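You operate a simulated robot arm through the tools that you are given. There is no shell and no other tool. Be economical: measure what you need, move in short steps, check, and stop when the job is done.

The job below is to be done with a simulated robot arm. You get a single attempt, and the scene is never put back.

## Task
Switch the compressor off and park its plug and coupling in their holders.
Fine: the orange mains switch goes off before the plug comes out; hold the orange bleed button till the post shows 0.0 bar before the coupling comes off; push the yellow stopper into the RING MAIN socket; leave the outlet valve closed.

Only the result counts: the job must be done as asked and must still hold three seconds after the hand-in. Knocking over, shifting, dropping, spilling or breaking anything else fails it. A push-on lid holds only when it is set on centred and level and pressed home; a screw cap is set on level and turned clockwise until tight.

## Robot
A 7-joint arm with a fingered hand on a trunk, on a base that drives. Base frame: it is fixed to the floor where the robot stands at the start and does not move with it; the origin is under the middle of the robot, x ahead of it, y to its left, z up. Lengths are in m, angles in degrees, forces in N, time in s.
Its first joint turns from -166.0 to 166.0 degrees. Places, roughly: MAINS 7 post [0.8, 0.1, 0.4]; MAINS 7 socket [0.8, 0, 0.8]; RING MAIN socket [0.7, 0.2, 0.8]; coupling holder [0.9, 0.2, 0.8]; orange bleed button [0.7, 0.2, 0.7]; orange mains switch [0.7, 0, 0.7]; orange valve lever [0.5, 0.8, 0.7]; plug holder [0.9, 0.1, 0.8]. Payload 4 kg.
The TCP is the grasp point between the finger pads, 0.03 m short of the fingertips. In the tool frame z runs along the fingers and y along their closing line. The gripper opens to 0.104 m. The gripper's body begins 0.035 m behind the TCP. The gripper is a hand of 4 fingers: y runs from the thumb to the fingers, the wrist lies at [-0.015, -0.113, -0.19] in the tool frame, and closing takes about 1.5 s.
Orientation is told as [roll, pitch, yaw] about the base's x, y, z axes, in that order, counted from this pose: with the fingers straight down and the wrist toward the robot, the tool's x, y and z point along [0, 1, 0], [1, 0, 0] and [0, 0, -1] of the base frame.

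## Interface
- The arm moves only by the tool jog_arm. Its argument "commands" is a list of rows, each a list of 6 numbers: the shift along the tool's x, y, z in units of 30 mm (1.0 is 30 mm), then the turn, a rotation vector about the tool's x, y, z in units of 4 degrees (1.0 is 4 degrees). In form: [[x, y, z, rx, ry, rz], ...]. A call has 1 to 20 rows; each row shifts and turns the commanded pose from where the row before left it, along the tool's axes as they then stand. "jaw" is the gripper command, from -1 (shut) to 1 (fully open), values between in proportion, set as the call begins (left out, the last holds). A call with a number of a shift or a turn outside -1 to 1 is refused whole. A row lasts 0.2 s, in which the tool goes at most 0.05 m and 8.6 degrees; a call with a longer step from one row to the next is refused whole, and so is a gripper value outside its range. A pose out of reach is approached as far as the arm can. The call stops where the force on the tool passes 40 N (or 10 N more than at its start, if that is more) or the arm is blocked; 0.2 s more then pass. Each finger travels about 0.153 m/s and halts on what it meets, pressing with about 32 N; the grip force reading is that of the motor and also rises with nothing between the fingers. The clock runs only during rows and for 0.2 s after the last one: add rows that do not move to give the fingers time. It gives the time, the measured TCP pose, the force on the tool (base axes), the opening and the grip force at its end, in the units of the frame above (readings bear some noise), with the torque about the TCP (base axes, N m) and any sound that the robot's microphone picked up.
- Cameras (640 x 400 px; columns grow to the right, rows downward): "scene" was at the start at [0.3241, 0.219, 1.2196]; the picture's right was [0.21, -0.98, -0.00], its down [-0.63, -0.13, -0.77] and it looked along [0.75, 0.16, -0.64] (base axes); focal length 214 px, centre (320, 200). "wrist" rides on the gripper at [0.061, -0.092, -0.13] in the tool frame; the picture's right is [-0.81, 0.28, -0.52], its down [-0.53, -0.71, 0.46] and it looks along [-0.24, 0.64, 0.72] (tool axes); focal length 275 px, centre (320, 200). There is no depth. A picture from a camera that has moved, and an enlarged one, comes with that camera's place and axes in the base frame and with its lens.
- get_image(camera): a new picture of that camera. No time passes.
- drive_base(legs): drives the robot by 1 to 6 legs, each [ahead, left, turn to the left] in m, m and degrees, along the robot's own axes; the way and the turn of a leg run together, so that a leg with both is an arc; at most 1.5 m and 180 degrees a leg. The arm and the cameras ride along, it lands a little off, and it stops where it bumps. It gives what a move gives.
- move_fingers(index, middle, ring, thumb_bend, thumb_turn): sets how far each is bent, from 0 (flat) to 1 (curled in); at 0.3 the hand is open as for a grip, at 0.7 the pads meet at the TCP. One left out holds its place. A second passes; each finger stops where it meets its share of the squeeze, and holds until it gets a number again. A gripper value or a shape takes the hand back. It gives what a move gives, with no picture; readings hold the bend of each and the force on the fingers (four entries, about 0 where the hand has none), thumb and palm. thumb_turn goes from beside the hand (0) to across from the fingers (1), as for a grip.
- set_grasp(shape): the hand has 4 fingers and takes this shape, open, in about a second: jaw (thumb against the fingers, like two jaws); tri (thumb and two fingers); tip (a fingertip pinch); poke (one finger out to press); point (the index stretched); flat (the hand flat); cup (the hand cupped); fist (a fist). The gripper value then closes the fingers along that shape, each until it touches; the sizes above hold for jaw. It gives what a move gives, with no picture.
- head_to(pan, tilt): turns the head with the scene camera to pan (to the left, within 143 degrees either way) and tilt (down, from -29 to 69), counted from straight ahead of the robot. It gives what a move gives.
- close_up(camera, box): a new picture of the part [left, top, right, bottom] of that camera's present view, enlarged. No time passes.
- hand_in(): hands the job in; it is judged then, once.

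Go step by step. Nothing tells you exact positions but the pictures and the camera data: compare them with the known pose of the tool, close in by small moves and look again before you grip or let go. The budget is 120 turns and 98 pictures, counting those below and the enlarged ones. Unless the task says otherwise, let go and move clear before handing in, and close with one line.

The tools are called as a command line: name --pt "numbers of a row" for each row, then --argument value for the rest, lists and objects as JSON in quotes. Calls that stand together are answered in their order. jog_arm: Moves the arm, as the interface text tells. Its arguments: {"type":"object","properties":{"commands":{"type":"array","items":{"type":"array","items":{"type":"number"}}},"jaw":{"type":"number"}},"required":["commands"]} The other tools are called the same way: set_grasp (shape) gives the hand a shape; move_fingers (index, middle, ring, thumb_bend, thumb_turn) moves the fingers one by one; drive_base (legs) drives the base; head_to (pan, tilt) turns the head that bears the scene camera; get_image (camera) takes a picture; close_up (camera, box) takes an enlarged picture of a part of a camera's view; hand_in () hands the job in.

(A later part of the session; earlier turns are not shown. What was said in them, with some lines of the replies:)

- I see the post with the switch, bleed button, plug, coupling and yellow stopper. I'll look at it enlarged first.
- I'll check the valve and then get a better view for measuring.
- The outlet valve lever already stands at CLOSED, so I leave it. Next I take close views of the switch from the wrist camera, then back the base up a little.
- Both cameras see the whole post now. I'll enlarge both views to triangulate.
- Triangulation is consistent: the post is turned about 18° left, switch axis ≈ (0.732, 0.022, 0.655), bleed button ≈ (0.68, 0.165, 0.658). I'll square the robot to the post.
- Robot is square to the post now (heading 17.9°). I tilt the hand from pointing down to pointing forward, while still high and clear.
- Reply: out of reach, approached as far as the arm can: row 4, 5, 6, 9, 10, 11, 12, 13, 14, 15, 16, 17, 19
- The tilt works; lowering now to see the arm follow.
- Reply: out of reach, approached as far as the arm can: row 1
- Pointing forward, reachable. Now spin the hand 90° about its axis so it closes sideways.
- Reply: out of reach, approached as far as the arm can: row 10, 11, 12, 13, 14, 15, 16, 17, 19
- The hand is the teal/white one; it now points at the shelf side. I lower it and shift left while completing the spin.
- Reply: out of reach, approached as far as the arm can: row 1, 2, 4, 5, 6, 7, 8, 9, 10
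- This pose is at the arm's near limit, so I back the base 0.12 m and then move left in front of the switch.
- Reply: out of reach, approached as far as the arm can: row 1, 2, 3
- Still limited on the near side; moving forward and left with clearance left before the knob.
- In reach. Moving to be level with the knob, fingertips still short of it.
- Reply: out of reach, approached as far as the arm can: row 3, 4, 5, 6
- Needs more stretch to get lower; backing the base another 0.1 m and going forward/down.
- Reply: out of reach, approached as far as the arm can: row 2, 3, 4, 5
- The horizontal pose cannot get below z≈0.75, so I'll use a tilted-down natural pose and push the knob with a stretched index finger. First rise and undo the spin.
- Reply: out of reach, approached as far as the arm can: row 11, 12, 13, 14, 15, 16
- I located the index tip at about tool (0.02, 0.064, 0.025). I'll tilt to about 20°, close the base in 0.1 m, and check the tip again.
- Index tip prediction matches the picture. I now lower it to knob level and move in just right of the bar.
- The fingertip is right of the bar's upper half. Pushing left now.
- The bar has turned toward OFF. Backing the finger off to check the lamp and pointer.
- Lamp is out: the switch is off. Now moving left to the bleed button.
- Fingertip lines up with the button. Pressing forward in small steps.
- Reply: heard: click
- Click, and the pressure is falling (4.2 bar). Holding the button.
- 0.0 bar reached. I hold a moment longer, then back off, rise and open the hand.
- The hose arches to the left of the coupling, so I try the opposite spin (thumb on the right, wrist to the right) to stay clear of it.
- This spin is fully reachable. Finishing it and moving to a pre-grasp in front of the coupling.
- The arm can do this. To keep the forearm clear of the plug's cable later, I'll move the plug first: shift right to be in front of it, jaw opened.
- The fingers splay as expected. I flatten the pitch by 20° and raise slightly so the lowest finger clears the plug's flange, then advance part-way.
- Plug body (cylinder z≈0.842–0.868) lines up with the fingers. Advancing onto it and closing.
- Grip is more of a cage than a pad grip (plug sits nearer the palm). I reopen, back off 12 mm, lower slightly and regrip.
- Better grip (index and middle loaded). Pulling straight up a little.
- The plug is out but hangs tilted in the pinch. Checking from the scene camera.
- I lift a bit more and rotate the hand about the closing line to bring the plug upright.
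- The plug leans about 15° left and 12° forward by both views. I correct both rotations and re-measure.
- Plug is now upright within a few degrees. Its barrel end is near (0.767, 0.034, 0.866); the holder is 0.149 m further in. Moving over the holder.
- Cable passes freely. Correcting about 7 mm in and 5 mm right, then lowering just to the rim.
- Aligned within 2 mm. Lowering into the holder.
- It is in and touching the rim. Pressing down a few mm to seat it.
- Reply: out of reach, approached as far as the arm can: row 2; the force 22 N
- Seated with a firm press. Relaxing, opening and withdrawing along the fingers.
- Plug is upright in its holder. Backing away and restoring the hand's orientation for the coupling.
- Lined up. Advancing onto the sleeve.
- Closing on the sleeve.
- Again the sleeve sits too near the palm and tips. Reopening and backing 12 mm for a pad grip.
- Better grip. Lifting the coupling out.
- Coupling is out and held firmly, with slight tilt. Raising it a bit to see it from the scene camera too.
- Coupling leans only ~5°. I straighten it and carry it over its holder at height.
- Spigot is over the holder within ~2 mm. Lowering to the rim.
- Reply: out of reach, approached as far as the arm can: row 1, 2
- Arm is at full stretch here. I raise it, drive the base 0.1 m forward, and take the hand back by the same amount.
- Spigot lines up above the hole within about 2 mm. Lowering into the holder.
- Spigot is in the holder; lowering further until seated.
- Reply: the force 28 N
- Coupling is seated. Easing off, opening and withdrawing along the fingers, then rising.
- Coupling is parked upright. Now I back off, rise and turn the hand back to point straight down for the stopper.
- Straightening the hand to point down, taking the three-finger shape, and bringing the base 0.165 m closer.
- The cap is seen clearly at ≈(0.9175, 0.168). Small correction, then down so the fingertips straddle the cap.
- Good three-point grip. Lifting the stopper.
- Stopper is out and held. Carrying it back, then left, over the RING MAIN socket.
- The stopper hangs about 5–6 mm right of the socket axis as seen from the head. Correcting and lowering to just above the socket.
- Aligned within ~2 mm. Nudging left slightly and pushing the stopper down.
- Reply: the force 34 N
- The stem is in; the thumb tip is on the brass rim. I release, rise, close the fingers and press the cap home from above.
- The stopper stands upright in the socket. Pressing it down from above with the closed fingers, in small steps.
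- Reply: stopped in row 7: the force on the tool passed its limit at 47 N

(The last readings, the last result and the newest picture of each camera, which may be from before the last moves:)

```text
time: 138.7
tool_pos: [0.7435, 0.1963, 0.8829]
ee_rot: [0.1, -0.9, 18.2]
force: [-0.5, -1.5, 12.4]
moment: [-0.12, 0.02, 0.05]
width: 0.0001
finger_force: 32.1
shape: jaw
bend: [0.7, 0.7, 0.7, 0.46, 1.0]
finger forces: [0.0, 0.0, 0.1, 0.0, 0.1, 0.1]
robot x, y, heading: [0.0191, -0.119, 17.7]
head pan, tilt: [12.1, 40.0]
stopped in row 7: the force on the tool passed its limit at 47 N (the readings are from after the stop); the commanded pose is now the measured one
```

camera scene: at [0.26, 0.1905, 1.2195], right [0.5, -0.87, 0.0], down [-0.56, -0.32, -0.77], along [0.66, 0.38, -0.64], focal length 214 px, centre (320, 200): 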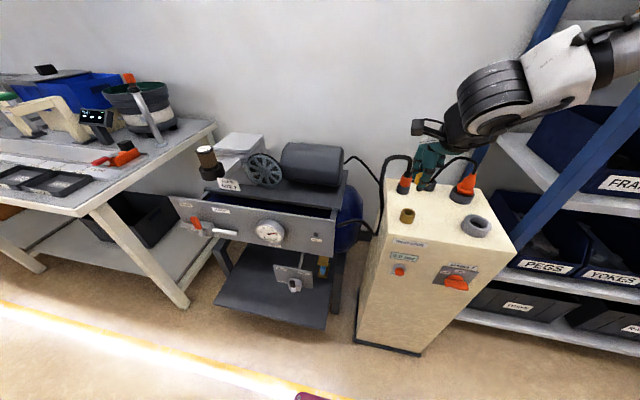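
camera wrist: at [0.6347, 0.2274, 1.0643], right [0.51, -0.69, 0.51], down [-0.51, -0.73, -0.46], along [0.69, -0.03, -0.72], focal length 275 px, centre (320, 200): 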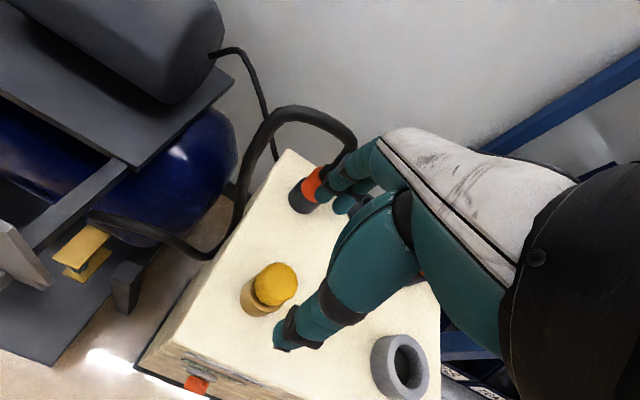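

jog_arm --pt "0 0 0.06 0 0 0" --pt "0 0 0.06 0 0 0" --pt "0 0 0.06 0 0 0" --pt "0 0 0.06 0 0 0" --pt "0 0 0.06 0 0 0" --pt "0 0 0 0 0 0"

```text
time: 139.2
tool_pos: [0.7451, 0.1973, 0.8818]
ee_rot: [0.2, -1.2, 18.1]
force: [-1.7, -1.4, 14.2]
moment: [-0.1, 0.05, 0.0]
width: 0.0
finger_force: 31.6
shape: jaw
bend: [0.7, 0.7, 0.7, 0.47, 1.0]
finger forces: [0.0, 0.1, 0.1, 0.0, 0.1, 0.0]
robot x, y, heading: [0.0181, -0.1174, 17.7]
head pan, tilt: [12.1, 40.0]
stopped in row 2: the force on the tool passed its limit at 45 N (the readings are from after the stop); the commanded pose is now the measured one
```

It is hard against its stop. Rising clear and taking the last picture to check.

jog_arm --pt "0 0 -0.5 0 0 0" --pt "0 0 -1 0 0 0" --pt "0 0 -1 0 0 0" --pt "0 0 -1 0 0 0" --pt "0 0 -1 0 0 0" --pt "0 0 -1 0 0 0" --pt "-1 0 -1 0 0 0" --pt "-1 0 0 0 0 0" --pt "-1 0 0 0 0 0" --pt "-1 0 0 0 0 0" --pt "0 0 0 0 0 0"

close_up --camera "scene" --box '[360, 155, 520, 255]'

```text
time: 141.6
tool_pos: [0.7789, 0.0806, 1.0754]
ee_rot: [0.2, -1.0, 18.2]
force: [0.8, 0.4, 0.1]
moment: [0.0, 0.0, -0.01]
width: 0.0
finger_force: 32.1
shape: jaw
bend: [0.7, 0.7, 0.7, 0.47, 1.0]
finger forces: [0.1, 0.0, 0.0, 0.2, 0.0, 0.0]
robot x, y, heading: [0.0196, -0.1201, 17.6]
head pan, tilt: [12.1, 40.0]
```

```text
4.00 times, centred on (440, 205) of scene
camera zoom: at [0.2601, 0.1903, 1.2196], right [0.5, -0.87, 0.0], down [-0.56, -0.32, -0.77], along [0.66, 0.38, -0.64], focal length 858 px, centre (-160, 180)
```

zoom: 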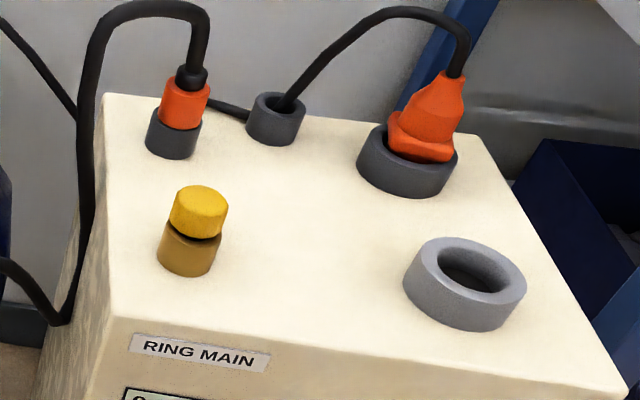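

Everything sits right; the stopper shows a thin dark line on its right side, so I give one more press slightly right of centre for certainty.

jog_arm --pt "1 0 0 0 0 0" --pt "1 0 0 0 0 0" --pt "1 0 0 0 0 0" --pt "0.8 -0.1 0 0 0 0" --pt "0 0 1 0 0 0" --pt "0 0 1 0 0 0" --pt "0 0 1 0 0 0" --pt "0 0 1 0 0 0" --pt "0 0 1 0 0 0" --pt "0 0 0.9 0 0 0" --pt "0 0 0.2 0 0 0" --pt "0 0 0.1 0 0 0" --pt "0 0 0.1 0 0 0" --pt "0 0 0.1 0 0 0" --pt "0 0 0.1 0 0 0" --pt "0 0 0.1 0 0 0" --pt "0 0 0.1 0 0 0" --pt "0 0 0 0 0 0"

```text
time: 145.1
tool_pos: [0.745, 0.1913, 0.8825]
ee_rot: [0.4, -1.6, 18.2]
force: [-0.7, -1.0, 13.7]
moment: [-0.07, 0.05, -0.03]
width: 0.0
finger_force: 31.9
shape: jaw
bend: [0.7, 0.7, 0.7, 0.47, 1.0]
finger forces: [0.1, 0.0, 0.1, 0.0, 0.1, 0.0]
robot x, y, heading: [0.0161, -0.1171, 18.1]
head pan, tilt: [12.1, 40.0]
stopped in row 17: the force on the tool passed its limit at 47 N (the readings are from after the stop); the commanded pose is now the measured one
```

Same height at both spots, so the stopper is level and home. Rising clear, then handing in.

jog_arm --pt "0 0 -0.5 0 0 0" --pt "0 0 -1 0 0 0" --pt "0 0 -1 0 0 0" --pt "0 0 -1 0 0 0" --pt "0 0 -1 0 0 0" --pt "0 0 -1 0 0 0" --pt "0 -1 -1 0 0 0" --pt "0 -1 0 0 0 0" --pt "0 0 0 0 0 0"

hand_in

```text
time: 147.1
tool_pos: [0.6816, 0.1698, 1.0721]
ee_rot: [0.3, -1.5, 18.3]
force: [-0.1, 0.2, -0.4]
moment: [-0.03, 0.02, -0.04]
width: 0.0
finger_force: 32.0
shape: jaw
bend: [0.7, 0.7, 0.7, 0.47, 1.0]
finger forces: [0.0, 0.0, 0.1, 0.1, 0.0, 0.0]
robot x, y, heading: [0.024, -0.1195, 17.8]
head pan, tilt: [12.1, 40.0]
```

```text
The job is handed in.
```

The compressor is switched off and bled to 0.0 bar, the plug and coupling are in their holders, the stopper is pressed into the RING MAIN socket, and the outlet valve was left closed.
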